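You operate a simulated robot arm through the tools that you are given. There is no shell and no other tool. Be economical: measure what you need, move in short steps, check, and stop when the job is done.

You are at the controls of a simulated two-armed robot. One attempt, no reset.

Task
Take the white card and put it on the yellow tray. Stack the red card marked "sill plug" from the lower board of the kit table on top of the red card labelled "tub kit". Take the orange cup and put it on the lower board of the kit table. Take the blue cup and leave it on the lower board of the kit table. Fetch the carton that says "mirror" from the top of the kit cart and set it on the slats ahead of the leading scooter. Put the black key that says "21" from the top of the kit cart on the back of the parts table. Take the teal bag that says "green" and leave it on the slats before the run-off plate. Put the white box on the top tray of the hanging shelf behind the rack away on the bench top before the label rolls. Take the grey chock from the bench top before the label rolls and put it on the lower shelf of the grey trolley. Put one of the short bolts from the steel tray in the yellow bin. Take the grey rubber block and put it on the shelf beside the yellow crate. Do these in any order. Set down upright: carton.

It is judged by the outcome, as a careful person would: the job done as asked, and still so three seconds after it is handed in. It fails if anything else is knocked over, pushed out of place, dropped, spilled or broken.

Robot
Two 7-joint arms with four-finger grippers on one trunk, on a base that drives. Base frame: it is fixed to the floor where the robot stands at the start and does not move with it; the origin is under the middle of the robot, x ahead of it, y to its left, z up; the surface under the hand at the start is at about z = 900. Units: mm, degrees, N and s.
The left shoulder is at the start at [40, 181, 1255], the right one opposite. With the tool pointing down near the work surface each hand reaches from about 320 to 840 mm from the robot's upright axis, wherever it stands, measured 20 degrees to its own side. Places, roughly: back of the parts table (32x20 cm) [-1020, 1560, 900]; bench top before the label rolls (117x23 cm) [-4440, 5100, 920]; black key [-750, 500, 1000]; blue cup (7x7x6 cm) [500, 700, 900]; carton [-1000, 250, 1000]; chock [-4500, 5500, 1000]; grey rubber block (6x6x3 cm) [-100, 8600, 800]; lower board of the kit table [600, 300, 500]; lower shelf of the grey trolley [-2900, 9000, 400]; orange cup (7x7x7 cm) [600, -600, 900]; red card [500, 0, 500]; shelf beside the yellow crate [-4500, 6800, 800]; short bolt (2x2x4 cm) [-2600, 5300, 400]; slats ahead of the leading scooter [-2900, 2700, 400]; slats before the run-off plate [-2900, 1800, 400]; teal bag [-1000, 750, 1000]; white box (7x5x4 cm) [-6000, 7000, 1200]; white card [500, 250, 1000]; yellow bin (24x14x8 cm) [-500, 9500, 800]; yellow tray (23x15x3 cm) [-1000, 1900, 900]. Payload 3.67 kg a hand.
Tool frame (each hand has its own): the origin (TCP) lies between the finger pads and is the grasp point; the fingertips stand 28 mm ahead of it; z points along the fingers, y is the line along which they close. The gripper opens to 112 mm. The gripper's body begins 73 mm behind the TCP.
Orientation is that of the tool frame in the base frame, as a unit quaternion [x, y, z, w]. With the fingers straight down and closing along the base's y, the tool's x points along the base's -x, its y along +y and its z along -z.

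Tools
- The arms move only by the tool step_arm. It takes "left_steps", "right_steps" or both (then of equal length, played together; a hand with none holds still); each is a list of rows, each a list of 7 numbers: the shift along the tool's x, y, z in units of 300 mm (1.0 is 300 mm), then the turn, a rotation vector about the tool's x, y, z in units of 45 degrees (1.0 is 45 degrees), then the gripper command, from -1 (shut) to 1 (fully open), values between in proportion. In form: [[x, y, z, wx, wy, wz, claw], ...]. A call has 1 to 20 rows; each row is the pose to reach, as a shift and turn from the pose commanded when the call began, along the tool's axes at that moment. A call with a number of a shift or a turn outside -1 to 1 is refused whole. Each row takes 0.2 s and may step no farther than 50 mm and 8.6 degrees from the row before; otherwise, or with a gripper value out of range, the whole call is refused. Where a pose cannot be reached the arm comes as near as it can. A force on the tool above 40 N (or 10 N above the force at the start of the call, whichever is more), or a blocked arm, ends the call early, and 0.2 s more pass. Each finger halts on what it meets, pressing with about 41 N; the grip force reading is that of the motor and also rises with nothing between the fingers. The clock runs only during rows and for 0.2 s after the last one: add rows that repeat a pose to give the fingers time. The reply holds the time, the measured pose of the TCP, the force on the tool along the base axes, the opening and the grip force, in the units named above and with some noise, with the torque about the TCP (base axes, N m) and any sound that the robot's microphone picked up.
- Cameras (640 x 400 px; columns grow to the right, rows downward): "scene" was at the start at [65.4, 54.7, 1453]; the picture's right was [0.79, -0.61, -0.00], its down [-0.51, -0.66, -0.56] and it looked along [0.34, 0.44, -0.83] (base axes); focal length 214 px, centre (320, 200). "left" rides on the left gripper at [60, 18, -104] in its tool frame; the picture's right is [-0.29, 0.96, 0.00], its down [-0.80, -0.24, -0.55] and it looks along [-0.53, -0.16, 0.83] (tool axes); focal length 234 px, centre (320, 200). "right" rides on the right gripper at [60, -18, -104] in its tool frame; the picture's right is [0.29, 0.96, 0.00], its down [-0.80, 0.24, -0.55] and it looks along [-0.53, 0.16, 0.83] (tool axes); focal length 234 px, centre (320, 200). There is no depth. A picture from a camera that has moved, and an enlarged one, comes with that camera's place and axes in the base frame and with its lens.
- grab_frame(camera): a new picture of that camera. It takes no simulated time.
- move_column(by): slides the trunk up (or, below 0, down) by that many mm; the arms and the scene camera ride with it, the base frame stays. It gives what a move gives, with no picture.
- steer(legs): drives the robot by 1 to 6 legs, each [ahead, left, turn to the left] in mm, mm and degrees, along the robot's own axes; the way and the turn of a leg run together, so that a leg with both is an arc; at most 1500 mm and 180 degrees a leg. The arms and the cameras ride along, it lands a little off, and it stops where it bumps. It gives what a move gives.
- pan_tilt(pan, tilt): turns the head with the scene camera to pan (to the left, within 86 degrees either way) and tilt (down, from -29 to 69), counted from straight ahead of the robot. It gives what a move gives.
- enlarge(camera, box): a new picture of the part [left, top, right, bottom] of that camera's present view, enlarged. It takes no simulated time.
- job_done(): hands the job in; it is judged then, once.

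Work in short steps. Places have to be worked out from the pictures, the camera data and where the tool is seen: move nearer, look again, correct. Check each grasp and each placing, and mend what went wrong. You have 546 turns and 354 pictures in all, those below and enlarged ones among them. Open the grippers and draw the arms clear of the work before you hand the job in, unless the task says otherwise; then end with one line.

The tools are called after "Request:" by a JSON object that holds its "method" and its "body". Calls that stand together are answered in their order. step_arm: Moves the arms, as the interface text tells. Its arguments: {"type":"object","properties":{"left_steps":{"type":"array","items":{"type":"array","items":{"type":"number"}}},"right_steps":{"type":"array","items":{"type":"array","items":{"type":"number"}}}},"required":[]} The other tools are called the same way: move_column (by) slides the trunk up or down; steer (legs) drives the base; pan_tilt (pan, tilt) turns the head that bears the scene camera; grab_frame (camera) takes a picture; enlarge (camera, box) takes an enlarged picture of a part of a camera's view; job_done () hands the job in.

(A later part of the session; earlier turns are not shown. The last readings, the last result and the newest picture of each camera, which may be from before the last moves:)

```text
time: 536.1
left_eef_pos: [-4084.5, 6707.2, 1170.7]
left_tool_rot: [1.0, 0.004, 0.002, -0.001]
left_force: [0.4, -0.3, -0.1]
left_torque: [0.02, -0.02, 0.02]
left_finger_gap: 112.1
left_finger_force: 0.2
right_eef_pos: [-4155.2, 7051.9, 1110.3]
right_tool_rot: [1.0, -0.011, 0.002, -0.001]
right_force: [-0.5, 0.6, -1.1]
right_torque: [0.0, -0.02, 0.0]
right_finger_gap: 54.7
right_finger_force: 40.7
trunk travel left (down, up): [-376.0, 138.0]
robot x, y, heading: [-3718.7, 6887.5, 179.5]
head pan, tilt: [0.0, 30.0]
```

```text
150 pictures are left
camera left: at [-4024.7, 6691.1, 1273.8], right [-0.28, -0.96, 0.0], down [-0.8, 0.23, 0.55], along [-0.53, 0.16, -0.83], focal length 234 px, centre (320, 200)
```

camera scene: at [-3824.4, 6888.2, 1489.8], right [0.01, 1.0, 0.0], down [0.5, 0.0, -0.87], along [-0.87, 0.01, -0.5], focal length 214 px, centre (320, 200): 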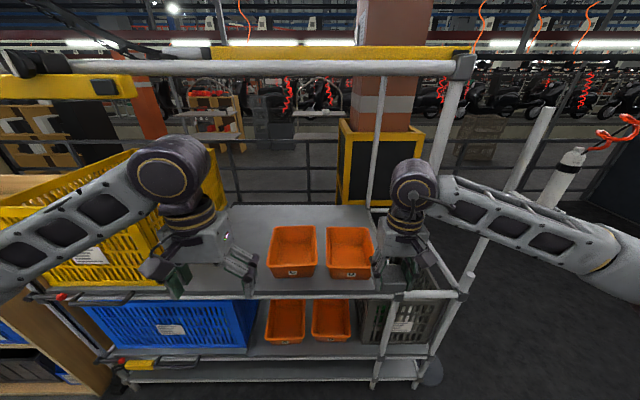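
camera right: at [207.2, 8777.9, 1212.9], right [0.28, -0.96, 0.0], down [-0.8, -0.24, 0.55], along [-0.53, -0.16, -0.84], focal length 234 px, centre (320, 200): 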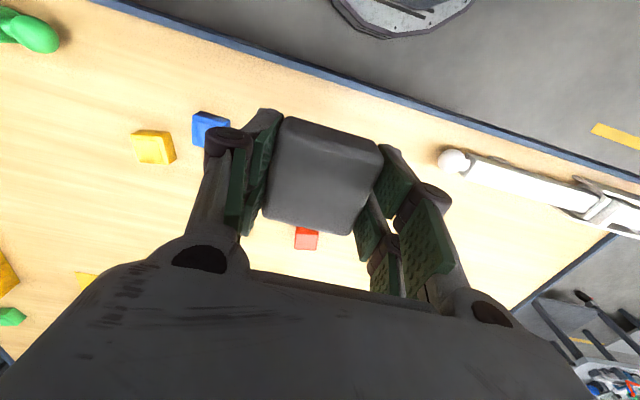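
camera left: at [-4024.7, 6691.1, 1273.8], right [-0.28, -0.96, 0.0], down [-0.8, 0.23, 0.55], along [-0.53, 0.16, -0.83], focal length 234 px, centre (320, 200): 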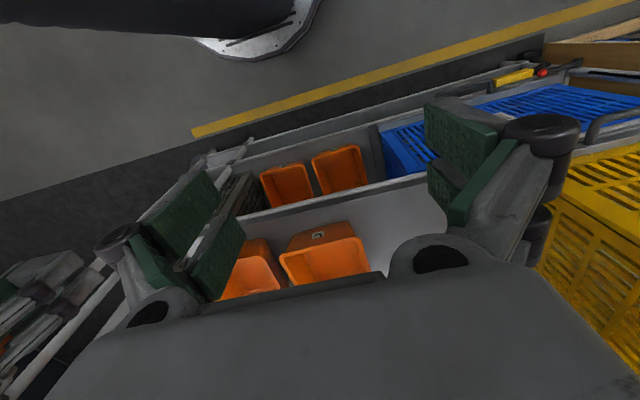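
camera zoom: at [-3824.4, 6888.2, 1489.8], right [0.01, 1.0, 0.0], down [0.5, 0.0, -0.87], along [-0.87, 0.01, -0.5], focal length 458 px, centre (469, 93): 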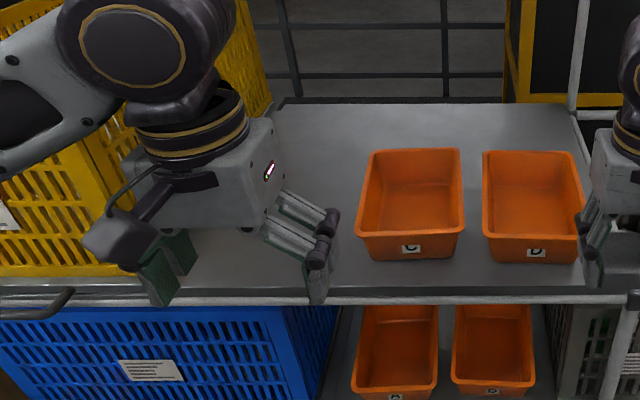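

Request:
{"method": "steer", "body": {"legs": [[0, 470, 0]]}}

Request:
{"method": "step_arm", "body": {"right_steps": [[-0.12, 0.02, 0.1, 0, 0, 0, -0.5], [-0.24, 0.04, 0.2, 0, 0, 0, -0.5], [-0.36, 0.07, 0.3, 0, 0, 0, -0.5], [-0.48, 0.1, 0.4, 0, 0, 0, -0.5], [-0.6, 0.13, 0.48, 0, 0, 0, -0.5], [-0.72, 0.16, 0.52, 0, 0, 0, -0.5]]}}

Request:
{"method": "grab_frame", "body": {"camera": "scene"}}

Request:
{"method": "grab_frame", "body": {"camera": "right"}}

```text
time: 539.0
left_eef_pos: [-4089.0, 6239.0, 1169.7]
left_tool_rot: [1.0, 0.004, 0.003, -0.001]
left_force: [-0.1, 0.1, 0.8]
left_torque: [0.03, 0.03, 0.0]
left_finger_gap: 112.2
left_finger_force: 0.1
right_eef_pos: [-4158.6, 6582.7, 1109.3]
right_tool_rot: [1.0, -0.01, 0.002, -0.002]
right_force: [0.2, 0.2, -0.8]
right_torque: [0.0, -0.02, -0.04]
right_finger_gap: 54.3
right_finger_force: 40.3
trunk travel left (down, up): [-376.0, 138.0]
robot x, y, heading: [-3719.0, 6420.8, 179.6]
head pan, tilt: [0.0, 30.0]
```

```text
time: 540.4
left_eef_pos: [-4090.0, 6238.3, 1170.3]
left_tool_rot: [1.0, 0.004, 0.003, -0.001]
left_force: [-0.1, -0.3, -0.2]
left_torque: [-0.01, -0.02, 0.0]
left_finger_gap: 112.0
left_finger_force: 0.0
right_eef_pos: [-4378.5, 6539.5, 952.1]
right_tool_rot: [1.0, -0.009, 0.003, -0.002]
right_force: [-0.6, 0.4, -0.9]
right_torque: [-0.02, -0.02, 0.03]
right_finger_gap: 54.1
right_finger_force: 41.2
trunk travel left (down, up): [-376.0, 138.0]
robot x, y, heading: [-3720.4, 6420.1, 179.4]
head pan, tilt: [0.0, 30.0]
```

```text
149 pictures are left
camera scene: at [-3830.4, 6418.8, 1489.6], right [0.01, 1.0, 0.0], down [0.5, 0.0, -0.87], along [-0.87, 0.01, -0.5], focal length 214 px, centre (320, 200)
```

scene: 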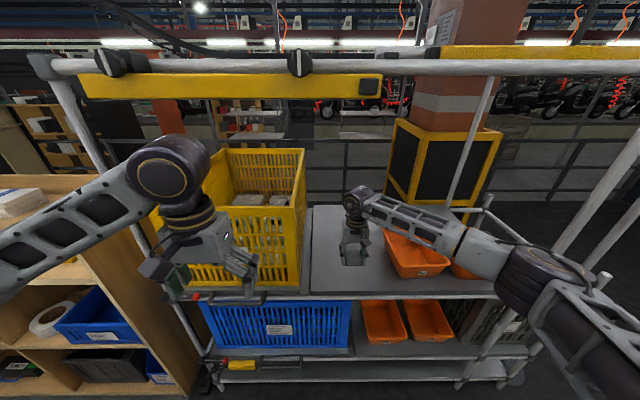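

```text
148 pictures are left
camera right: at [-4318.5, 6555.9, 1055.4], right [0.27, -0.96, 0.0], down [-0.8, -0.23, 0.55], along [-0.53, -0.15, -0.84], focal length 234 px, centre (320, 200)
```

right: 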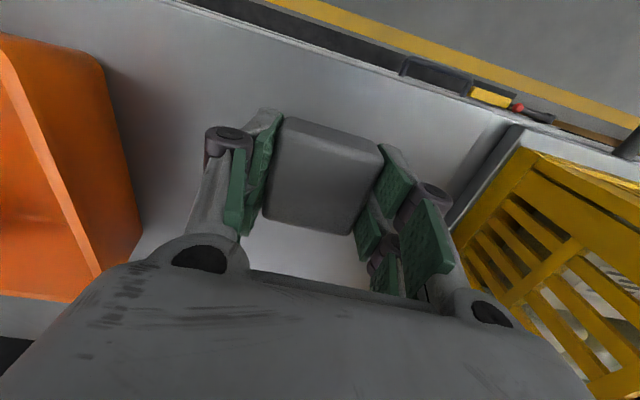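

Request:
{"method": "step_arm", "body": {"right_steps": [[-0.1, 0, 0.06, 0, 0, 0, -0.5], [-0.2, 0, 0.16, 0, 0, 0, -0.5], [-0.24, 0, 0.28, 0, 0, 0, -0.5], [-0.24, 0, 0.33, 0, 0, 0, -0.5], [-0.24, 0, 0.36, 0, 0, 0, -0.5]]}}

Request:
{"method": "step_arm", "body": {"right_steps": [[0, 0, 0.015, 0, 0, 0, -0.5], [0, 0, 0.03, 0, 0, 0, -0.5], [0, 0, 0.04, 0, 0, 0, -0.5], [0, 0, 0.05, 0, 0, 0, -0.5]]}}

```text
time: 541.5
left_eef_pos: [-4086.6, 6239.3, 1169.6]
left_tool_rot: [1.0, 0.003, 0.001, 0.0]
left_force: [-0.4, 0.5, -1.1]
left_torque: [0.01, -0.02, 0.01]
left_finger_gap: 111.7
left_finger_force: 0.1
right_eef_pos: [-4448.8, 6541.5, 864.5]
right_tool_rot: [1.0, -0.01, -0.002, 0.001]
right_force: [22.9, 3.2, 32.6]
right_torque: [0.6, -0.94, -0.19]
right_finger_gap: 54.6
right_finger_force: 40.4
trunk travel left (down, up): [-376.0, 138.0]
robot x, y, heading: [-3718.6, 6417.8, 179.5]
head pan, tilt: [0.0, 30.0]
stopped in row 5 (right hand): the force on the tool passed its limit at 42 N (the readings are from after the stop); the commanded pose is now the measured one
```

```text
time: 542.0
left_eef_pos: [-4085.6, 6238.0, 1171.0]
left_tool_rot: [1.0, 0.002, 0.001, -0.001]
left_force: [-0.3, -0.5, 0.2]
left_torque: [0.01, -0.07, -0.05]
left_finger_gap: 112.0
left_finger_force: 0.0
right_eef_pos: [-4451.8, 6540.9, 864.6]
right_tool_rot: [1.0, -0.01, -0.005, 0.003]
right_force: [21.1, 2.1, 28.3]
right_torque: [0.54, -0.14, -0.37]
right_finger_gap: 54.7
right_finger_force: 41.0
trunk travel left (down, up): [-376.0, 138.0]
robot x, y, heading: [-3718.6, 6417.3, 179.4]
head pan, tilt: [0.0, 30.0]
stopped in row 2 (right hand): the force on the tool passed its limit at 53 N (the readings are from after the stop); the commanded pose is now the measured one
```

Request:
{"method": "grab_frame", "body": {"camera": "right"}}

Request:
{"method": "enlarge", "body": {"camera": "scene", "box": [260, 160, 500, 310]}}

```text
147 pictures are left
camera right: at [-4390.0, 6557.7, 966.4], right [0.27, -0.96, 0.0], down [-0.8, -0.22, 0.56], along [-0.54, -0.15, -0.83], focal length 234 px, centre (320, 200)
```

right: 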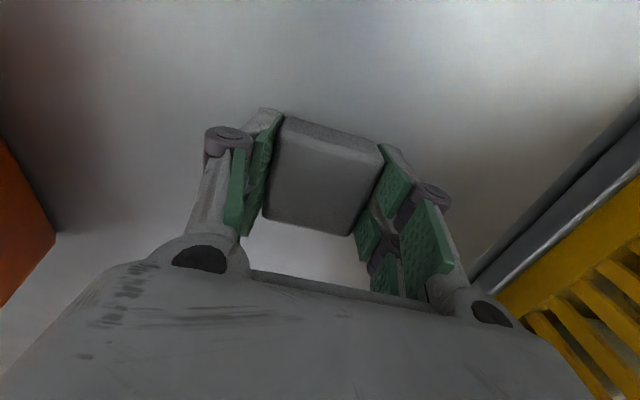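

```text
2.67 times, centred on (380, 235) of scene
camera zoom: at [-3824.8, 6420.2, 1490.0], right [0.01, 1.0, 0.0], down [0.5, 0.0, -0.87], along [-0.87, 0.01, -0.5], focal length 572 px, centre (160, 107)
```

zoom: 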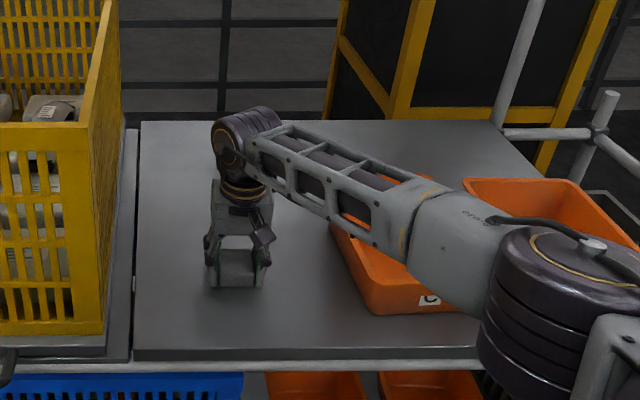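

Request:
{"method": "step_arm", "body": {"right_steps": [[0.01, 0, -0.008, 0, 0, 0, -0.5], [0.01, 0, -0.008, 0, 0, 0, -0.3], [0.01, 0, -0.008, 0, 0, 0, 0.2], [0.01, 0, -0.06, 0, 0, 0, 0.3], [0.01, 0, -0.2, 0, 0, 0, 0.3], [0.08, 0, -0.32, 0, 0, 0, 0.3]]}}

Request:
{"method": "grab_frame", "body": {"camera": "right"}}

```text
time: 543.4
left_eef_pos: [-4088.4, 6238.6, 1170.4]
left_tool_rot: [1.0, 0.004, 0.001, 0.0]
left_force: [-1.0, 1.2, -0.2]
left_torque: [-0.01, 0.02, 0.0]
left_finger_gap: 111.7
left_finger_force: 0.2
right_eef_pos: [-4427.1, 6540.8, 953.9]
right_tool_rot: [1.0, -0.01, -0.004, 0.001]
right_force: [0.7, 0.0, -0.7]
right_torque: [0.04, 0.02, 0.0]
right_finger_gap: 73.2
right_finger_force: 0.1
trunk travel left (down, up): [-376.0, 138.0]
robot x, y, heading: [-3717.0, 6422.6, 179.5]
head pan, tilt: [0.0, 30.0]
```

```text
145 pictures are left
camera right: at [-4366.0, 6558.7, 1056.3], right [0.27, -0.96, 0.0], down [-0.8, -0.22, 0.56], along [-0.54, -0.15, -0.83], focal length 234 px, centre (320, 200)
```

right: 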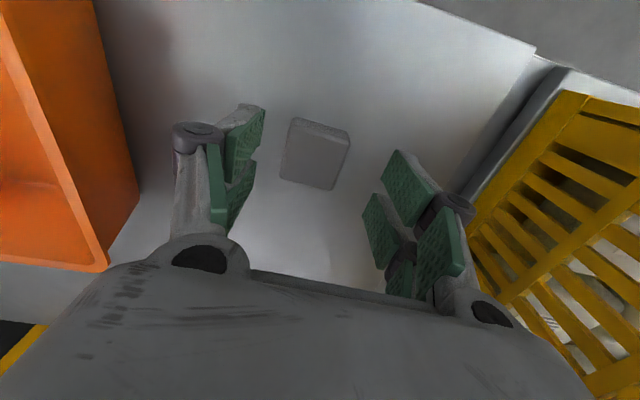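

Grey block is on the shelf. I retract and look for the hanging shelf behind the rack.

Request:
{"method": "step_arm", "body": {"right_steps": [[0.13, -0.01, -0.08, 0, 0, 0, 0.6], [0.27, -0.03, -0.16, 0, 0, 0, 1], [0.41, -0.05, -0.24, 0, 0, 0, 1], [0.55, -0.07, -0.32, 0, 0, 0, 1], [0.69, -0.1, -0.4, 0, 0, 0, 1], [0.83, -0.13, -0.48, 0, 0, 0, 1], [0.92, -0.14, -0.52, 0, 0, 0, 1]]}}

Request:
{"method": "pan_tilt", "body": {"pan": -15, "tilt": 10}}

Request:
{"method": "grab_frame", "body": {"camera": "scene"}}

Request:
{"method": "enlarge", "body": {"camera": "scene", "box": [170, 120, 470, 300]}}

```text
time: 545.0
left_eef_pos: [-4086.8, 6239.0, 1168.9]
left_tool_rot: [1.0, 0.003, 0.002, -0.001]
left_force: [0.2, 0.2, 0.2]
left_torque: [-0.02, 0.0, 0.04]
left_finger_gap: 111.9
left_finger_force: 0.1
right_eef_pos: [-4150.2, 6579.8, 1109.7]
right_tool_rot: [1.0, -0.01, -0.005, 0.001]
right_force: [0.5, 1.1, 0.4]
right_torque: [-0.02, 0.0, 0.01]
right_finger_gap: 111.9
right_finger_force: 0.1
trunk travel left (down, up): [-376.0, 138.0]
robot x, y, heading: [-3719.6, 6418.9, 179.6]
head pan, tilt: [0.0, 30.0]
```

```text
time: 545.8
left_eef_pos: [-4089.4, 6238.6, 1170.3]
left_tool_rot: [1.0, 0.003, 0.002, -0.001]
left_force: [-0.3, -0.9, -0.2]
left_torque: [-0.03, 0.03, 0.01]
left_finger_gap: 111.6
left_finger_force: 0.0
right_eef_pos: [-4150.9, 6579.7, 1108.7]
right_tool_rot: [1.0, -0.009, -0.005, 0.003]
right_force: [-0.7, 0.1, 0.6]
right_torque: [0.02, -0.02, 0.01]
right_finger_gap: 112.1
right_finger_force: 0.1
trunk travel left (down, up): [-376.0, 138.0]
robot x, y, heading: [-3721.0, 6423.8, 179.5]
head pan, tilt: [-15.0, 10.0]
```

```text
144 pictures are left
camera scene: at [-3828.0, 6444.1, 1521.9], right [0.27, 0.96, 0.0], down [0.17, -0.05, -0.98], along [-0.95, 0.26, -0.17], focal length 214 px, centre (320, 200)
```

scene: 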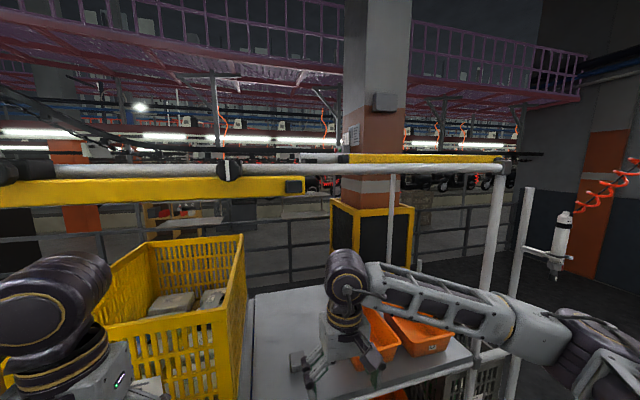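

```text
2.13 times, centred on (320, 210) of scene
camera zoom: at [-3828.0, 6444.1, 1521.9], right [0.27, 0.96, 0.0], down [0.17, -0.05, -0.98], along [-0.95, 0.26, -0.17], focal length 458 px, centre (320, 179)
```

zoom: 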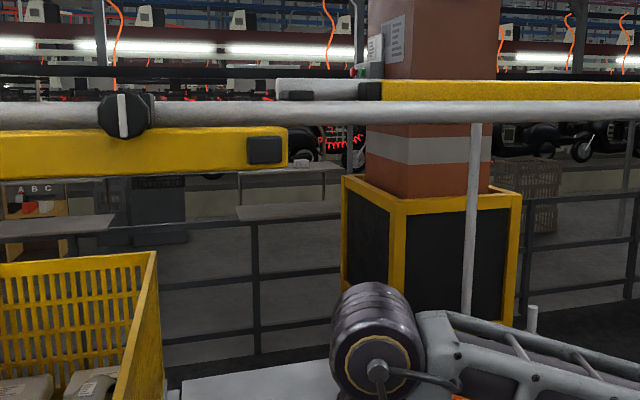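

The white box sits on a tray at ≈(-6000,6947,1217) behind the rack. I go around via the open floor to the north of the rack.

Request:
{"method": "steer", "body": {"legs": [[60, 0, 0], [-60, 0, 0], [0, -1400, 0], [0, -280, 0], [1300, 0, 0]]}}

Request:
{"method": "pan_tilt", "body": {"pan": 40, "tilt": 15}}

Request:
{"method": "grab_frame", "body": {"camera": "scene"}}

```text
time: 562.1
left_eef_pos: [-5386.4, 7934.9, 1168.6]
left_tool_rot: [1.0, 0.0, 0.002, -0.001]
left_force: [0.6, -0.5, -0.3]
left_torque: [-0.01, 0.0, 0.0]
left_finger_gap: 112.1
left_finger_force: 0.0
right_eef_pos: [-5444.6, 8277.2, 1107.8]
right_tool_rot: [1.0, -0.013, -0.004, 0.002]
right_force: [-0.4, 0.1, -0.5]
right_torque: [-0.01, -0.03, 0.0]
right_finger_gap: 111.8
right_finger_force: 0.2
trunk travel left (down, up): [-376.0, 138.0]
robot x, y, heading: [-5016.4, 8112.6, 179.2]
head pan, tilt: [-15.0, 10.0]
```

```text
time: 563.4
left_eef_pos: [-5385.7, 7934.8, 1170.3]
left_tool_rot: [1.0, 0.0, 0.002, -0.001]
left_force: [-0.2, 0.2, -0.6]
left_torque: [-0.02, -0.02, 0.01]
left_finger_gap: 111.8
left_finger_force: 0.0
right_eef_pos: [-5446.1, 8276.2, 1109.3]
right_tool_rot: [1.0, -0.013, -0.004, 0.001]
right_force: [0.6, -0.2, -1.2]
right_torque: [0.01, -0.02, -0.02]
right_finger_gap: 111.8
right_finger_force: 0.1
trunk travel left (down, up): [-376.0, 138.0]
robot x, y, heading: [-5015.5, 8112.7, 179.0]
head pan, tilt: [40.0, 15.0]
```

```text
142 pictures are left
camera scene: at [-5106.4, 8054.9, 1513.9], right [-0.63, 0.78, 0.0], down [0.2, 0.16, -0.97], along [-0.75, -0.61, -0.26], focal length 214 px, centre (320, 200)
```

scene: 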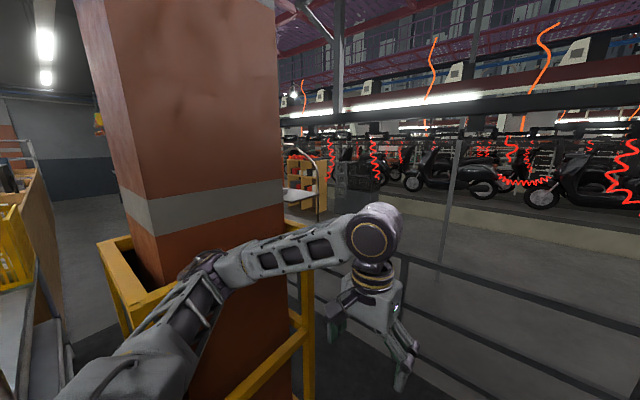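

Request:
{"method": "steer", "body": {"legs": [[0, -350, 0], [350, 0, 0]]}}

Request:
{"method": "pan_tilt", "body": {"pan": 50, "tilt": 20}}

Request:
{"method": "grab_frame", "body": {"camera": "scene"}}

```text
time: 567.6
left_eef_pos: [-5731.3, 8291.8, 1169.6]
left_tool_rot: [1.0, 0.003, 0.002, 0.0]
left_force: [0.3, 0.2, -0.3]
left_torque: [0.0, -0.01, 0.03]
left_finger_gap: 112.2
left_finger_force: 0.0
right_eef_pos: [-5794.2, 8632.9, 1108.9]
right_tool_rot: [1.0, -0.011, -0.005, 0.002]
right_force: [0.3, -0.2, 0.3]
right_torque: [-0.01, -0.02, -0.01]
right_finger_gap: 112.1
right_finger_force: 0.0
trunk travel left (down, up): [-376.0, 138.0]
robot x, y, heading: [-5360.0, 8478.5, 179.7]
head pan, tilt: [40.0, 15.0]
```

```text
time: 568.4
left_eef_pos: [-5732.6, 8291.3, 1169.4]
left_tool_rot: [1.0, 0.003, 0.001, -0.001]
left_force: [-0.4, -0.9, 0.2]
left_torque: [0.02, 0.03, -0.02]
left_finger_gap: 111.9
left_finger_force: 0.0
right_eef_pos: [-5793.3, 8632.3, 1108.0]
right_tool_rot: [1.0, -0.011, -0.006, 0.001]
right_force: [-0.9, 0.6, 0.6]
right_torque: [-0.02, 0.0, -0.02]
right_finger_gap: 112.0
right_finger_force: 0.1
trunk travel left (down, up): [-376.0, 138.0]
robot x, y, heading: [-5361.7, 8475.0, 179.5]
head pan, tilt: [50.0, 20.0]
```

```text
141 pictures are left
camera scene: at [-5442.4, 8401.2, 1505.7], right [-0.76, 0.65, 0.0], down [0.22, 0.26, -0.94], along [-0.61, -0.71, -0.34], focal length 214 px, centre (320, 200)
```

scene: 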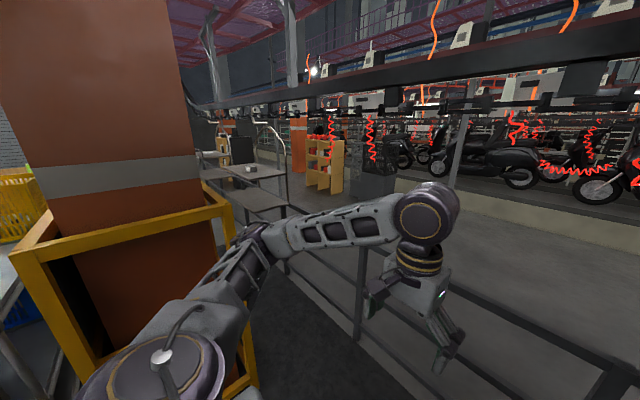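

Request:
{"method": "enlarge", "body": {"camera": "scene", "box": [180, 110, 400, 260]}}

```text
2.67 times, centred on (290, 185) of scene
camera zoom: at [-5442.4, 8401.2, 1505.7], right [-0.76, 0.65, 0.0], down [0.22, 0.26, -0.94], along [-0.61, -0.71, -0.34], focal length 572 px, centre (400, 240)
```

zoom: 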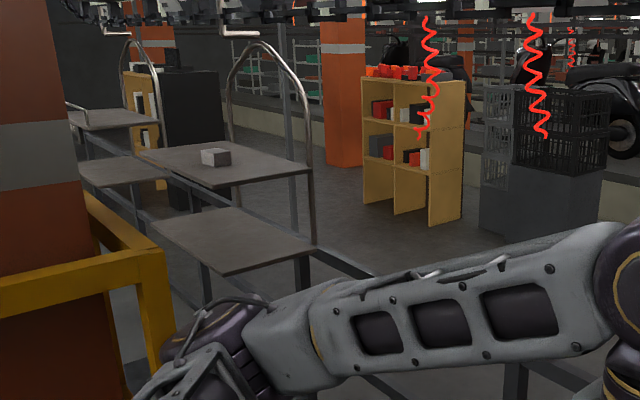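

Request:
{"method": "pan_tilt", "body": {"pan": 86, "tilt": 25}}

Request:
{"method": "grab_frame", "body": {"camera": "scene"}}

```text
time: 569.4
left_eef_pos: [-5732.3, 8292.4, 1169.6]
left_tool_rot: [1.0, 0.002, 0.002, -0.001]
left_force: [0.4, -0.1, 0.6]
left_torque: [0.04, 0.01, 0.02]
left_finger_gap: 112.0
left_finger_force: 0.2
right_eef_pos: [-5793.4, 8632.9, 1108.7]
right_tool_rot: [1.0, -0.01, -0.005, 0.001]
right_force: [-0.9, 1.0, -0.3]
right_torque: [-0.03, 0.01, 0.02]
right_finger_gap: 112.1
right_finger_force: 0.0
trunk travel left (down, up): [-376.0, 138.0]
robot x, y, heading: [-5359.0, 8472.9, 179.4]
head pan, tilt: [85.9, 25.0]
```

```text
139 pictures are left
camera scene: at [-5388.7, 8380.1, 1497.7], right [-1.0, 0.08, 0.0], down [0.03, 0.42, -0.91], along [-0.07, -0.9, -0.42], focal length 214 px, centre (320, 200)
```

scene: 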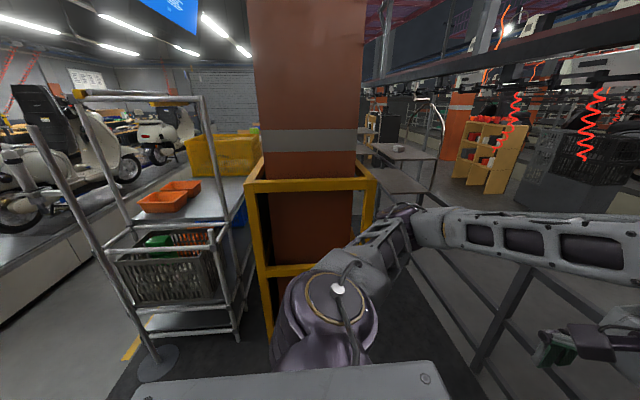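

Request:
{"method": "enlarge", "body": {"camera": "scene", "box": [350, 120, 640, 400]}}

```text
1.43 times, centred on (495, 260) of scene
camera zoom: at [-5388.7, 8380.1, 1497.7], right [-1.0, 0.08, 0.0], down [0.03, 0.42, -0.91], along [-0.07, -0.9, -0.42], focal length 306 px, centre (70, 114)
```

zoom: 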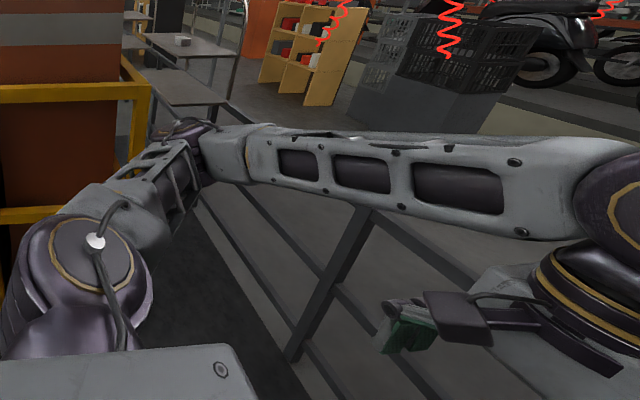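

The box is on a carrier tray open toward +x, at ≈(-6040,6956,1205); I can approach it from the north between the column guard (x>-5706) and the fence (x≈-6393). I turn to face -y and line up.

Request:
{"method": "steer", "body": {"legs": [[0, 0, 90.5], [0, -640, 0]]}}

Request:
{"method": "pan_tilt", "body": {"pan": 0, "tilt": 20}}

Request:
{"method": "grab_frame", "body": {"camera": "scene"}}

```text
time: 577.3
left_eef_pos: [-5814.1, 8101.3, 1169.9]
left_tool_rot: [0.696, 0.718, 0.0, -0.001]
left_force: [0.3, -0.4, -0.3]
left_torque: [0.02, 0.0, -0.01]
left_finger_gap: 112.0
left_finger_force: 0.0
right_eef_pos: [-6153.0, 8031.1, 1109.6]
right_tool_rot: [0.706, 0.708, -0.002, 0.003]
right_force: [-0.2, -0.1, -0.3]
right_torque: [0.01, 0.0, 0.0]
right_finger_gap: 112.2
right_finger_force: 0.2
trunk travel left (down, up): [-376.0, 138.0]
robot x, y, heading: [-6004.4, 8467.4, -89.1]
head pan, tilt: [85.9, 25.0]
```

```text
time: 578.9
left_eef_pos: [-5814.7, 8101.0, 1169.7]
left_tool_rot: [0.697, 0.717, 0.001, -0.003]
left_force: [0.2, -0.9, 0.1]
left_torque: [0.0, 0.0, -0.01]
left_finger_gap: 111.8
left_finger_force: 0.0
right_eef_pos: [-6152.4, 8030.0, 1108.8]
right_tool_rot: [0.705, 0.709, -0.002, 0.004]
right_force: [0.0, 0.0, 1.1]
right_torque: [0.01, -0.01, 0.02]
right_finger_gap: 112.0
right_finger_force: 0.1
trunk travel left (down, up): [-376.0, 138.0]
robot x, y, heading: [-6008.5, 8467.9, -89.0]
head pan, tilt: [0.0, 20.0]
```

```text
137 pictures are left
camera scene: at [-6001.3, 8350.5, 1505.7], right [-1.0, -0.02, 0.0], down [-0.01, 0.34, -0.94], along [0.01, -0.94, -0.34], focal length 214 px, centre (320, 200)
```

scene: 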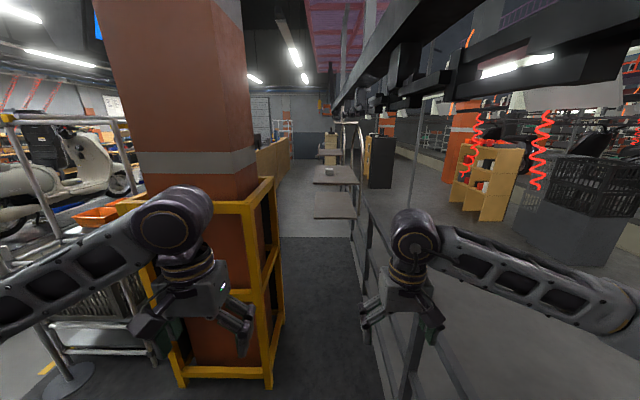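

I pre-extend the left arm forward (narrow posture) at z≈1300 and tuck the right hand aside before driving in.

Request:
{"method": "step_arm", "body": {"left_steps": [[-0.09, -0.07, -0.06, 0, 0, 0, 1], [-0.18, -0.14, -0.12, 0, 0, 0, 1], [-0.27, -0.21, -0.17, 0, 0, 0, 1], [-0.36, -0.28, -0.22, 0, 0, 0, 1], [-0.45, -0.35, -0.27, 0, 0, 0, 1], [-0.54, -0.42, -0.31, 0, 0, 0, 1], [-0.63, -0.49, -0.35, 0, 0, 0, 1], [-0.73, -0.56, -0.38, 0, 0, 0, 1], [-0.84, -0.63, -0.41, 0, 0, 0, 1], [-0.95, -0.71, -0.433, 0, 0, 0, 1]], "right_steps": [[0.04, -0.06, -0.02, 0, 0, 0, 1], [0.08, -0.12, -0.04, 0, 0, 0, 1], [0.12, -0.18, -0.07, 0, 0, 0, 1], [0.16, -0.24, -0.1, 0, 0, 0, 1], [0.2, -0.3, -0.13, 0, 0, 0, 1], [0.24, -0.36, -0.16, 0, 0, 0, 1], [0.28, -0.42, -0.18, 0, 0, 0, 1], [0.32, -0.46, -0.2, 0, 0, 0, 1], [0.36, -0.5, -0.2, 0, 0, 0, 1], [0.37, -0.5, -0.2, 0, 0, 0, 1]]}}

Request:
{"method": "grab_frame", "body": {"camera": "scene"}}

```text
time: 581.1
left_eef_pos: [-6021.4, 7810.7, 1300.2]
left_tool_rot: [0.697, 0.717, 0.003, 0.0]
left_force: [-1.6, 0.2, -0.2]
left_torque: [0.0, -0.06, 0.0]
left_finger_gap: 111.9
left_finger_force: 0.2
right_eef_pos: [-6307.5, 8140.9, 1167.1]
right_tool_rot: [0.706, 0.708, -0.002, 0.005]
right_force: [-0.5, 0.3, 0.3]
right_torque: [0.01, -0.03, 0.02]
right_finger_gap: 112.1
right_finger_force: 0.1
trunk travel left (down, up): [-376.0, 138.0]
robot x, y, heading: [-6005.0, 8463.3, -89.0]
head pan, tilt: [0.0, 20.0]
```

```text
136 pictures are left
camera scene: at [-6005.0, 8350.1, 1505.7], right [-1.0, -0.01, 0.0], down [0.0, 0.34, -0.94], along [0.01, -0.94, -0.34], focal length 214 px, centre (320, 200)
```

scene: 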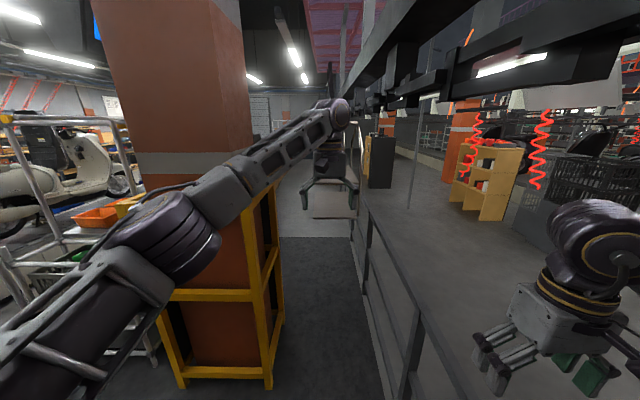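

Request:
{"method": "move_column", "body": {"by": 125}}

Request:
{"method": "step_arm", "body": {"left_steps": [[-0.05, 0.04, 0.1, 0, 0, 0, 1], [-0.1, 0.08, 0.2, 0, 0, 0, 1], [-0.15, 0.12, 0.3, 0, 0, 0, 1], [-0.22, 0.16, 0.38, 0, 0, 0, 1], [-0.3, 0.187, 0.43, 0, 0, 0, 1]]}}

Request:
{"method": "grab_frame", "body": {"camera": "scene"}}

```text
time: 582.7
left_eef_pos: [-6017.7, 7809.2, 1425.9]
left_tool_rot: [0.697, 0.717, 0.001, -0.001]
left_force: [0.3, 0.1, -0.2]
left_torque: [0.0, 0.0, 0.0]
left_finger_gap: 112.1
left_finger_force: 0.1
right_eef_pos: [-6304.6, 8142.2, 1292.1]
right_tool_rot: [0.705, 0.709, -0.002, 0.004]
right_force: [-0.2, 0.7, 0.0]
right_torque: [-0.01, 0.04, -0.03]
right_finger_gap: 112.1
right_finger_force: 0.1
trunk travel left (down, up): [-501.0, 13.0]
robot x, y, heading: [-6004.3, 8466.6, -89.4]
head pan, tilt: [0.0, 20.0]
```

```text
time: 583.9
left_eef_pos: [-5959.2, 7722.8, 1294.7]
left_tool_rot: [0.697, 0.717, 0.002, -0.001]
left_force: [0.3, -1.4, -0.1]
left_torque: [0.05, 0.0, 0.04]
left_finger_gap: 112.1
left_finger_force: 0.1
right_eef_pos: [-6306.4, 8140.6, 1292.5]
right_tool_rot: [0.707, 0.708, -0.001, 0.005]
right_force: [0.2, -0.2, -0.4]
right_torque: [-0.01, 0.0, -0.02]
right_finger_gap: 112.2
right_finger_force: 0.0
trunk travel left (down, up): [-501.0, 13.0]
robot x, y, heading: [-6006.1, 8469.0, -89.3]
head pan, tilt: [0.0, 20.0]
```

```text
135 pictures are left
camera scene: at [-6003.4, 8350.2, 1631.4], right [-1.0, -0.01, 0.0], down [0.0, 0.34, -0.94], along [0.01, -0.94, -0.34], focal length 214 px, centre (320, 200)
```

scene: 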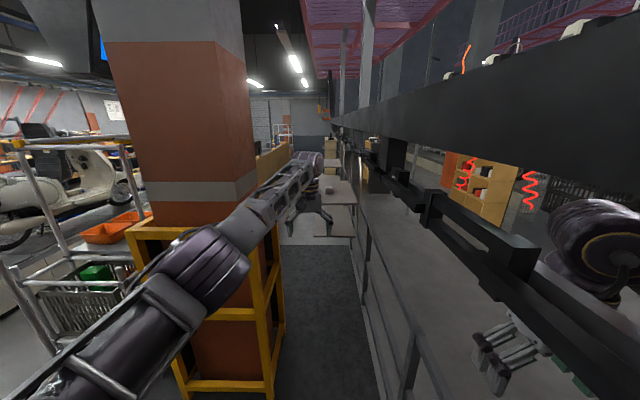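

A rail hangs low at x≈-6120, z≈1550, so I keep the base near x=-6000, pull the left hand to x=-6040 and lower the right hand.

Request:
{"method": "step_arm", "body": {"left_steps": [[0, -0.09, 0, 0, 0, 0, 1], [0, -0.18, 0, 0, 0, 0, 1], [0, -0.265, 0, 0, 0, 0, 1]], "right_steps": [[0, 0, 0.1, 0, 0, 0, 1], [0, 0, 0.2, 0, 0, 0, 1], [0, 0, 0.3, 0, 0, 0, 1]]}}

Request:
{"method": "steer", "body": {"legs": [[400, 0, -0.7]]}}

Request:
{"method": "grab_frame", "body": {"camera": "scene"}}

```text
time: 584.7
left_eef_pos: [-6029.3, 7742.5, 1288.7]
left_tool_rot: [0.697, 0.717, 0.001, -0.002]
left_force: [-0.4, -0.8, 0.0]
left_torque: [0.01, 0.0, -0.01]
left_finger_gap: 111.9
left_finger_force: 0.1
left hand out of reach, approached as far as the arm can: row 1, 2, 3
right_eef_pos: [-6307.3, 8129.2, 1203.5]
right_tool_rot: [0.706, 0.708, -0.002, 0.004]
right_force: [0.0, -0.9, 0.2]
right_torque: [0.01, 0.0, -0.07]
right_finger_gap: 112.0
right_finger_force: 0.1
right hand out of reach, approached as far as the arm can: row 2, 3
trunk travel left (down, up): [-501.0, 13.0]
robot x, y, heading: [-6002.2, 8462.8, -89.2]
head pan, tilt: [0.0, 20.0]
```

```text
time: 587.2
left_eef_pos: [-6033.4, 7344.4, 1289.9]
left_tool_rot: [0.701, 0.713, 0.0, -0.002]
left_force: [0.0, -0.4, -0.2]
left_torque: [-0.02, -0.03, 0.01]
left_finger_gap: 112.0
left_finger_force: 0.0
right_eef_pos: [-6306.3, 7734.0, 1205.3]
right_tool_rot: [0.711, 0.703, -0.002, 0.004]
right_force: [-0.2, 0.7, 0.8]
right_torque: [-0.06, 0.01, -0.02]
right_finger_gap: 111.8
right_finger_force: 0.1
trunk travel left (down, up): [-501.0, 13.0]
robot x, y, heading: [-5999.8, 8065.5, -90.0]
head pan, tilt: [0.0, 20.0]
```

```text
134 pictures are left
camera scene: at [-5999.6, 7952.9, 1631.6], right [-1.0, 0.0, 0.0], down [0.0, 0.34, -0.94], along [0.0, -0.94, -0.34], focal length 214 px, centre (320, 200)
```

scene: 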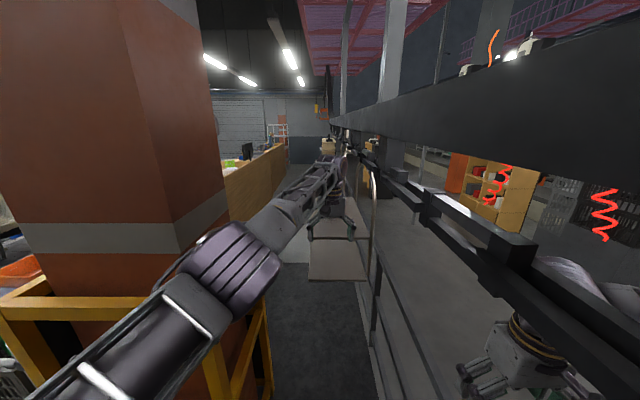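

Request:
{"method": "steer", "body": {"legs": [[230, 0, 0]]}}

Request:
{"method": "grab_frame", "body": {"camera": "scene"}}

Request:
{"method": "grab_frame", "body": {"camera": "left"}}

```text
time: 589.0
left_eef_pos: [-6035.6, 7115.9, 1290.6]
left_tool_rot: [0.702, 0.712, 0.0, -0.001]
left_force: [0.0, -1.1, 1.5]
left_torque: [0.0, -0.01, -0.02]
left_finger_gap: 112.0
left_finger_force: 0.0
right_eef_pos: [-6305.0, 7505.5, 1205.1]
right_tool_rot: [0.711, 0.703, -0.002, 0.004]
right_force: [0.4, 0.0, -0.4]
right_torque: [-0.01, 0.0, 0.0]
right_finger_gap: 112.0
right_finger_force: 0.0
trunk travel left (down, up): [-501.0, 13.0]
robot x, y, heading: [-6000.9, 7841.7, -90.1]
head pan, tilt: [0.0, 20.0]
```

```text
133 pictures are left
camera scene: at [-5999.2, 7724.4, 1631.7], right [-1.0, 0.0, 0.0], down [0.0, 0.34, -0.94], along [0.0, -0.94, -0.34], focal length 214 px, centre (320, 200)
```

scene: 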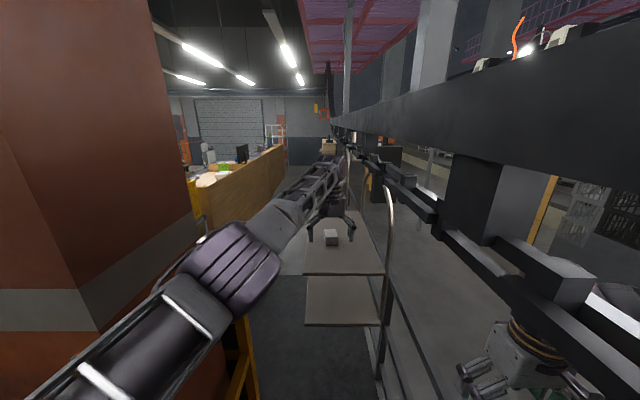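

```text
132 pictures are left
camera left: at [-6016.8, 7178.1, 1394.6], right [0.96, -0.27, 0.0], down [-0.23, -0.8, 0.55], along [-0.15, -0.53, -0.83], focal length 234 px, centre (320, 200)
```

left: 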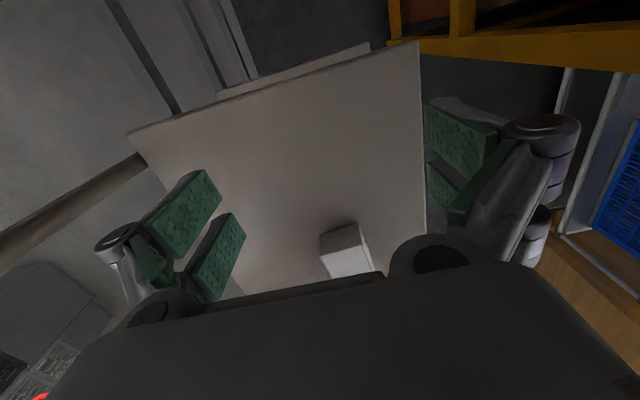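

Box refined at ≈(-6039,7008), top z≈1224. I creep forward 100 mm.

Request:
{"method": "steer", "body": {"legs": [[100, 0, 0]]}}

Request:
{"method": "grab_frame", "body": {"camera": "left"}}

```text
time: 590.1
left_eef_pos: [-6033.4, 7017.0, 1292.4]
left_tool_rot: [0.701, 0.713, -0.001, 0.0]
left_force: [-0.2, 0.3, -0.3]
left_torque: [-0.02, -0.04, 0.03]
left_finger_gap: 112.0
left_finger_force: 0.0
right_eef_pos: [-6304.8, 7406.6, 1205.9]
right_tool_rot: [0.71, 0.705, -0.003, 0.005]
right_force: [-0.2, 0.7, -0.6]
right_torque: [0.0, 0.01, 0.02]
right_finger_gap: 111.9
right_finger_force: 0.0
trunk travel left (down, up): [-501.0, 13.0]
robot x, y, heading: [-6002.7, 7738.4, -90.0]
head pan, tilt: [0.0, 20.0]
```

```text
131 pictures are left
camera left: at [-6015.8, 7079.7, 1395.5], right [0.96, -0.27, 0.0], down [-0.23, -0.8, 0.55], along [-0.15, -0.53, -0.83], focal length 234 px, centre (320, 200)
```

left: 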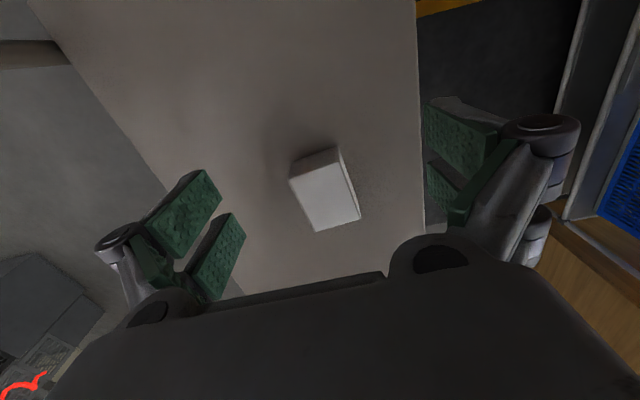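

Request:
{"method": "pan_tilt", "body": {"pan": -35, "tilt": 10}}

Request:
{"method": "grab_frame", "body": {"camera": "scene"}}

Request:
{"method": "pan_tilt", "body": {"pan": 30, "tilt": 30}}

Request:
{"method": "grab_frame", "body": {"camera": "scene"}}

```text
time: 591.2
left_eef_pos: [-6032.7, 7014.9, 1289.5]
left_tool_rot: [0.701, 0.713, -0.001, -0.001]
left_force: [-0.2, -0.3, -0.2]
left_torque: [-0.03, 0.0, -0.03]
left_finger_gap: 111.9
left_finger_force: 0.1
right_eef_pos: [-6305.5, 7403.8, 1204.3]
right_tool_rot: [0.71, 0.705, -0.002, 0.003]
right_force: [-0.3, 0.0, -0.5]
right_torque: [0.0, 0.0, -0.02]
right_finger_gap: 111.9
right_finger_force: 0.1
trunk travel left (down, up): [-501.0, 13.0]
robot x, y, heading: [-6001.0, 7735.2, -89.9]
head pan, tilt: [-35.0, 10.0]
```

```text
130 pictures are left
camera scene: at [-6052.0, 7639.0, 1647.7], right [-0.82, 0.57, 0.0], down [0.1, 0.14, -0.98], along [-0.56, -0.81, -0.17], focal length 214 px, centre (320, 200)
```

scene: 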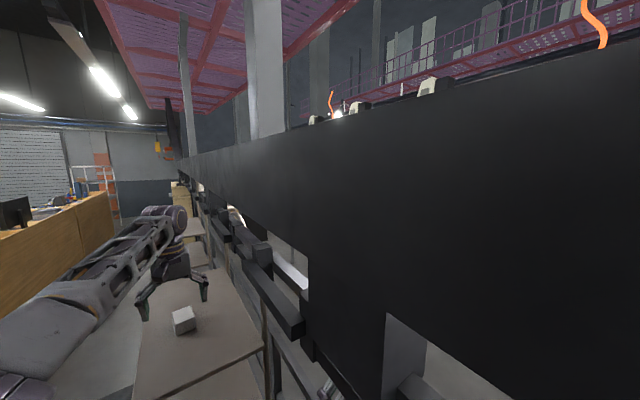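

```text
time: 592.5
left_eef_pos: [-6032.3, 7014.9, 1289.7]
left_tool_rot: [0.701, 0.713, 0.0, -0.001]
left_force: [0.2, -0.2, 0.4]
left_torque: [0.0, -0.01, 0.02]
left_finger_gap: 112.2
left_finger_force: 0.0
right_eef_pos: [-6305.5, 7404.4, 1204.8]
right_tool_rot: [0.71, 0.705, 0.0, 0.002]
right_force: [1.1, -0.4, 0.4]
right_torque: [0.01, -0.03, -0.02]
right_finger_gap: 111.9
right_finger_force: 0.0
trunk travel left (down, up): [-501.0, 13.0]
robot x, y, heading: [-5999.8, 7739.7, -89.8]
head pan, tilt: [30.0, 30.0]
```

```text
129 pictures are left
camera scene: at [-5953.6, 7636.9, 1615.4], right [-0.86, -0.5, 0.0], down [-0.25, 0.43, -0.87], along [0.44, -0.75, -0.5], focal length 214 px, centre (320, 200)
```

scene: 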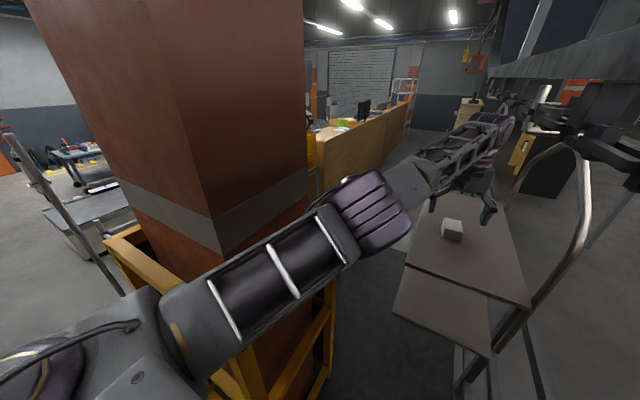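

Request:
{"method": "move_column", "body": {"by": -60}}

Request:
{"method": "steer", "body": {"legs": [[75, 12, 0]]}}

Request:
{"method": "grab_frame", "body": {"camera": "left"}}

```text
time: 593.5
left_eef_pos: [-6033.1, 7014.4, 1232.3]
left_tool_rot: [0.701, 0.713, 0.0, 0.0]
left_force: [-0.4, -0.4, -0.7]
left_torque: [-0.03, 0.0, 0.03]
left_finger_gap: 112.0
left_finger_force: 0.0
right_eef_pos: [-6304.4, 7403.4, 1144.9]
right_tool_rot: [0.71, 0.704, -0.002, 0.003]
right_force: [0.3, 0.2, -0.3]
right_torque: [0.01, 0.01, -0.01]
right_finger_gap: 111.9
right_finger_force: 0.1
trunk travel left (down, up): [-441.0, 73.0]
robot x, y, heading: [-6002.9, 7737.4, -89.9]
head pan, tilt: [30.0, 30.0]
```

```text
time: 594.6
left_eef_pos: [-6022.4, 6943.8, 1232.3]
left_tool_rot: [0.701, 0.713, 0.0, 0.0]
left_force: [0.0, -0.1, 0.6]
left_torque: [-0.02, 0.0, -0.02]
left_finger_gap: 112.1
left_finger_force: 0.1
right_eef_pos: [-6293.8, 7332.9, 1144.4]
right_tool_rot: [0.709, 0.705, -0.003, 0.006]
right_force: [-0.8, 0.4, 0.3]
right_torque: [-0.05, -0.04, 0.02]
right_finger_gap: 111.9
right_finger_force: 0.0
trunk travel left (down, up): [-441.0, 73.0]
robot x, y, heading: [-5990.6, 7663.8, -89.8]
head pan, tilt: [30.0, 30.0]
```

```text
128 pictures are left
camera left: at [-6004.7, 7006.2, 1335.9], right [0.96, -0.27, 0.0], down [-0.23, -0.8, 0.56], along [-0.15, -0.53, -0.83], focal length 234 px, centre (320, 200)
```

left: 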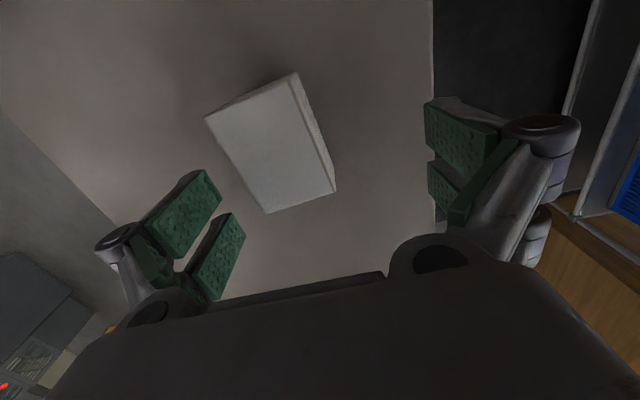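

Request:
{"method": "step_arm", "body": {"left_steps": [[0.03, -0.05, 0, 0, 0, -0.05, 0.8], [0.057, -0.09, 0.02, 0, 0, -0.11, 0.6], [0.057, -0.09, 0.08, 0, 0, -0.11, 0.5], [0.057, -0.09, 0.12, 0, 0, -0.11, 0.5]]}}

Request:
{"method": "grab_frame", "body": {"camera": "left"}}

```text
time: 595.6
left_eef_pos: [-6052.1, 6954.4, 1197.9]
left_tool_rot: [0.673, 0.74, -0.003, -0.012]
left_force: [-1.9, 3.0, 3.3]
left_torque: [-0.25, -0.16, -0.05]
left_finger_gap: 90.5
left_finger_force: 4.7
left hand out of reach, approached as far as the arm can: row 2, 3, 4
right_eef_pos: [-6294.2, 7335.1, 1146.5]
right_tool_rot: [0.71, 0.704, -0.002, 0.004]
right_force: [-1.0, 0.1, -0.1]
right_torque: [-0.06, -0.03, -0.01]
right_finger_gap: 112.1
right_finger_force: 0.0
trunk travel left (down, up): [-441.0, 73.0]
robot x, y, heading: [-5990.2, 7664.2, -89.9]
head pan, tilt: [30.0, 30.0]
```

```text
127 pictures are left
camera left: at [-6037.4, 7017.4, 1302.3], right [0.98, -0.2, -0.02], down [-0.15, -0.82, 0.55], along [-0.13, -0.54, -0.84], focal length 234 px, centre (320, 200)
```

left: 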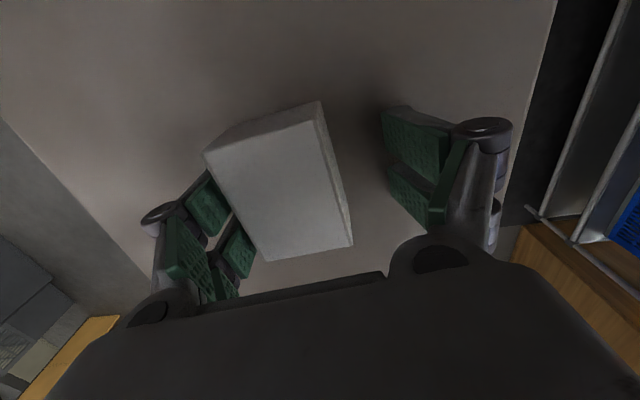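

The hand is at its reach limit and off-centre; I raise it, nudge the base forward/right, and recentre.

Request:
{"method": "step_arm", "body": {"left_steps": [[0, 0, -0.1, 0, 0, 0, 0.6], [0, 0, -0.15, 0, 0, 0, 0.6]]}}

Request:
{"method": "steer", "body": {"legs": [[40, -20, 0]]}}

Request:
{"method": "grab_frame", "body": {"camera": "left"}}

```text
time: 596.2
left_eef_pos: [-6040.1, 6955.0, 1240.4]
left_tool_rot: [0.67, 0.743, 0.0, 0.0]
left_force: [0.0, 1.3, 0.2]
left_torque: [-0.08, -0.08, 0.02]
left_finger_gap: 89.8
left_finger_force: 0.0
left hand out of reach, approached as far as the arm can: row 2
right_eef_pos: [-6293.7, 7332.7, 1144.8]
right_tool_rot: [0.709, 0.705, -0.002, 0.005]
right_force: [0.0, 1.5, 0.5]
right_torque: [-0.04, -0.03, 0.02]
right_finger_gap: 111.9
right_finger_force: 0.0
trunk travel left (down, up): [-441.0, 73.0]
robot x, y, heading: [-5988.4, 7664.5, -89.8]
head pan, tilt: [30.0, 30.0]
```

```text
time: 597.1
left_eef_pos: [-6053.9, 6918.3, 1244.3]
left_tool_rot: [0.67, 0.743, -0.004, 0.0]
left_force: [0.6, 1.4, 2.4]
left_torque: [-0.1, 0.01, 0.06]
left_finger_gap: 89.6
left_finger_force: 0.2
right_eef_pos: [-6309.4, 7298.1, 1147.3]
right_tool_rot: [0.709, 0.705, -0.004, 0.003]
right_force: [0.0, -0.1, 0.6]
right_torque: [-0.11, 0.06, 0.02]
right_finger_gap: 112.1
right_finger_force: 0.1
trunk travel left (down, up): [-441.0, 73.0]
robot x, y, heading: [-6008.0, 7625.1, -89.6]
head pan, tilt: [30.0, 30.0]
```

```text
126 pictures are left
camera left: at [-6042.7, 6983.1, 1346.7], right [0.98, -0.19, 0.0], down [-0.15, -0.82, 0.56], along [-0.11, -0.55, -0.83], focal length 234 px, centre (320, 200)
```

left: 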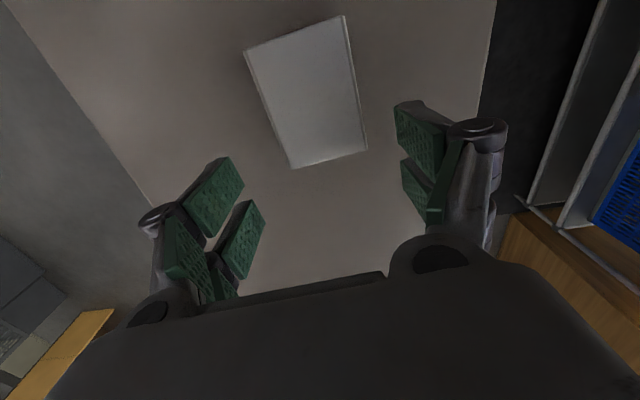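

Request:
{"method": "step_arm", "body": {"left_steps": [[0.07, 0.003, 0, 0, 0, 0, 0.5], [0.137, 0.006, 0.05, 0, 0, 0, 0.5], [0.137, 0.006, 0.12, 0, 0, 0, 0.5], [0.137, 0.006, 0.17, 0, 0, 0, 0.5]]}}

Request:
{"method": "grab_frame", "body": {"camera": "left"}}

```text
time: 598.1
left_eef_pos: [-6062.7, 6909.6, 1198.9]
left_tool_rot: [0.669, 0.743, -0.001, 0.0]
left_force: [0.3, -8.1, 14.2]
left_torque: [-0.14, 0.39, 0.2]
left_finger_gap: 88.8
left_finger_force: 3.7
left hand out of reach, approached as far as the arm can: row 1, 2, 3, 4
right_eef_pos: [-6311.4, 7294.2, 1145.9]
right_tool_rot: [0.71, 0.705, -0.003, 0.004]
right_force: [-0.2, -0.5, 0.7]
right_torque: [-0.02, -0.02, -0.02]
right_finger_gap: 112.1
right_finger_force: 0.1
trunk travel left (down, up): [-441.0, 73.0]
robot x, y, heading: [-6010.0, 7626.3, -89.8]
head pan, tilt: [30.0, 30.0]
```

```text
125 pictures are left
camera left: at [-6050.7, 6973.0, 1302.4], right [0.98, -0.19, 0.0], down [-0.15, -0.82, 0.56], along [-0.1, -0.55, -0.83], focal length 234 px, centre (320, 200)
```

left: 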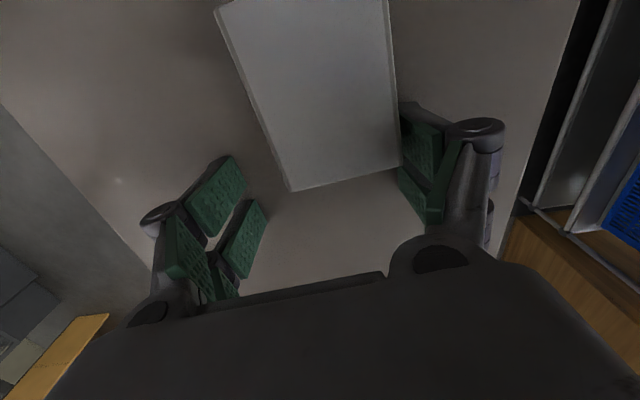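

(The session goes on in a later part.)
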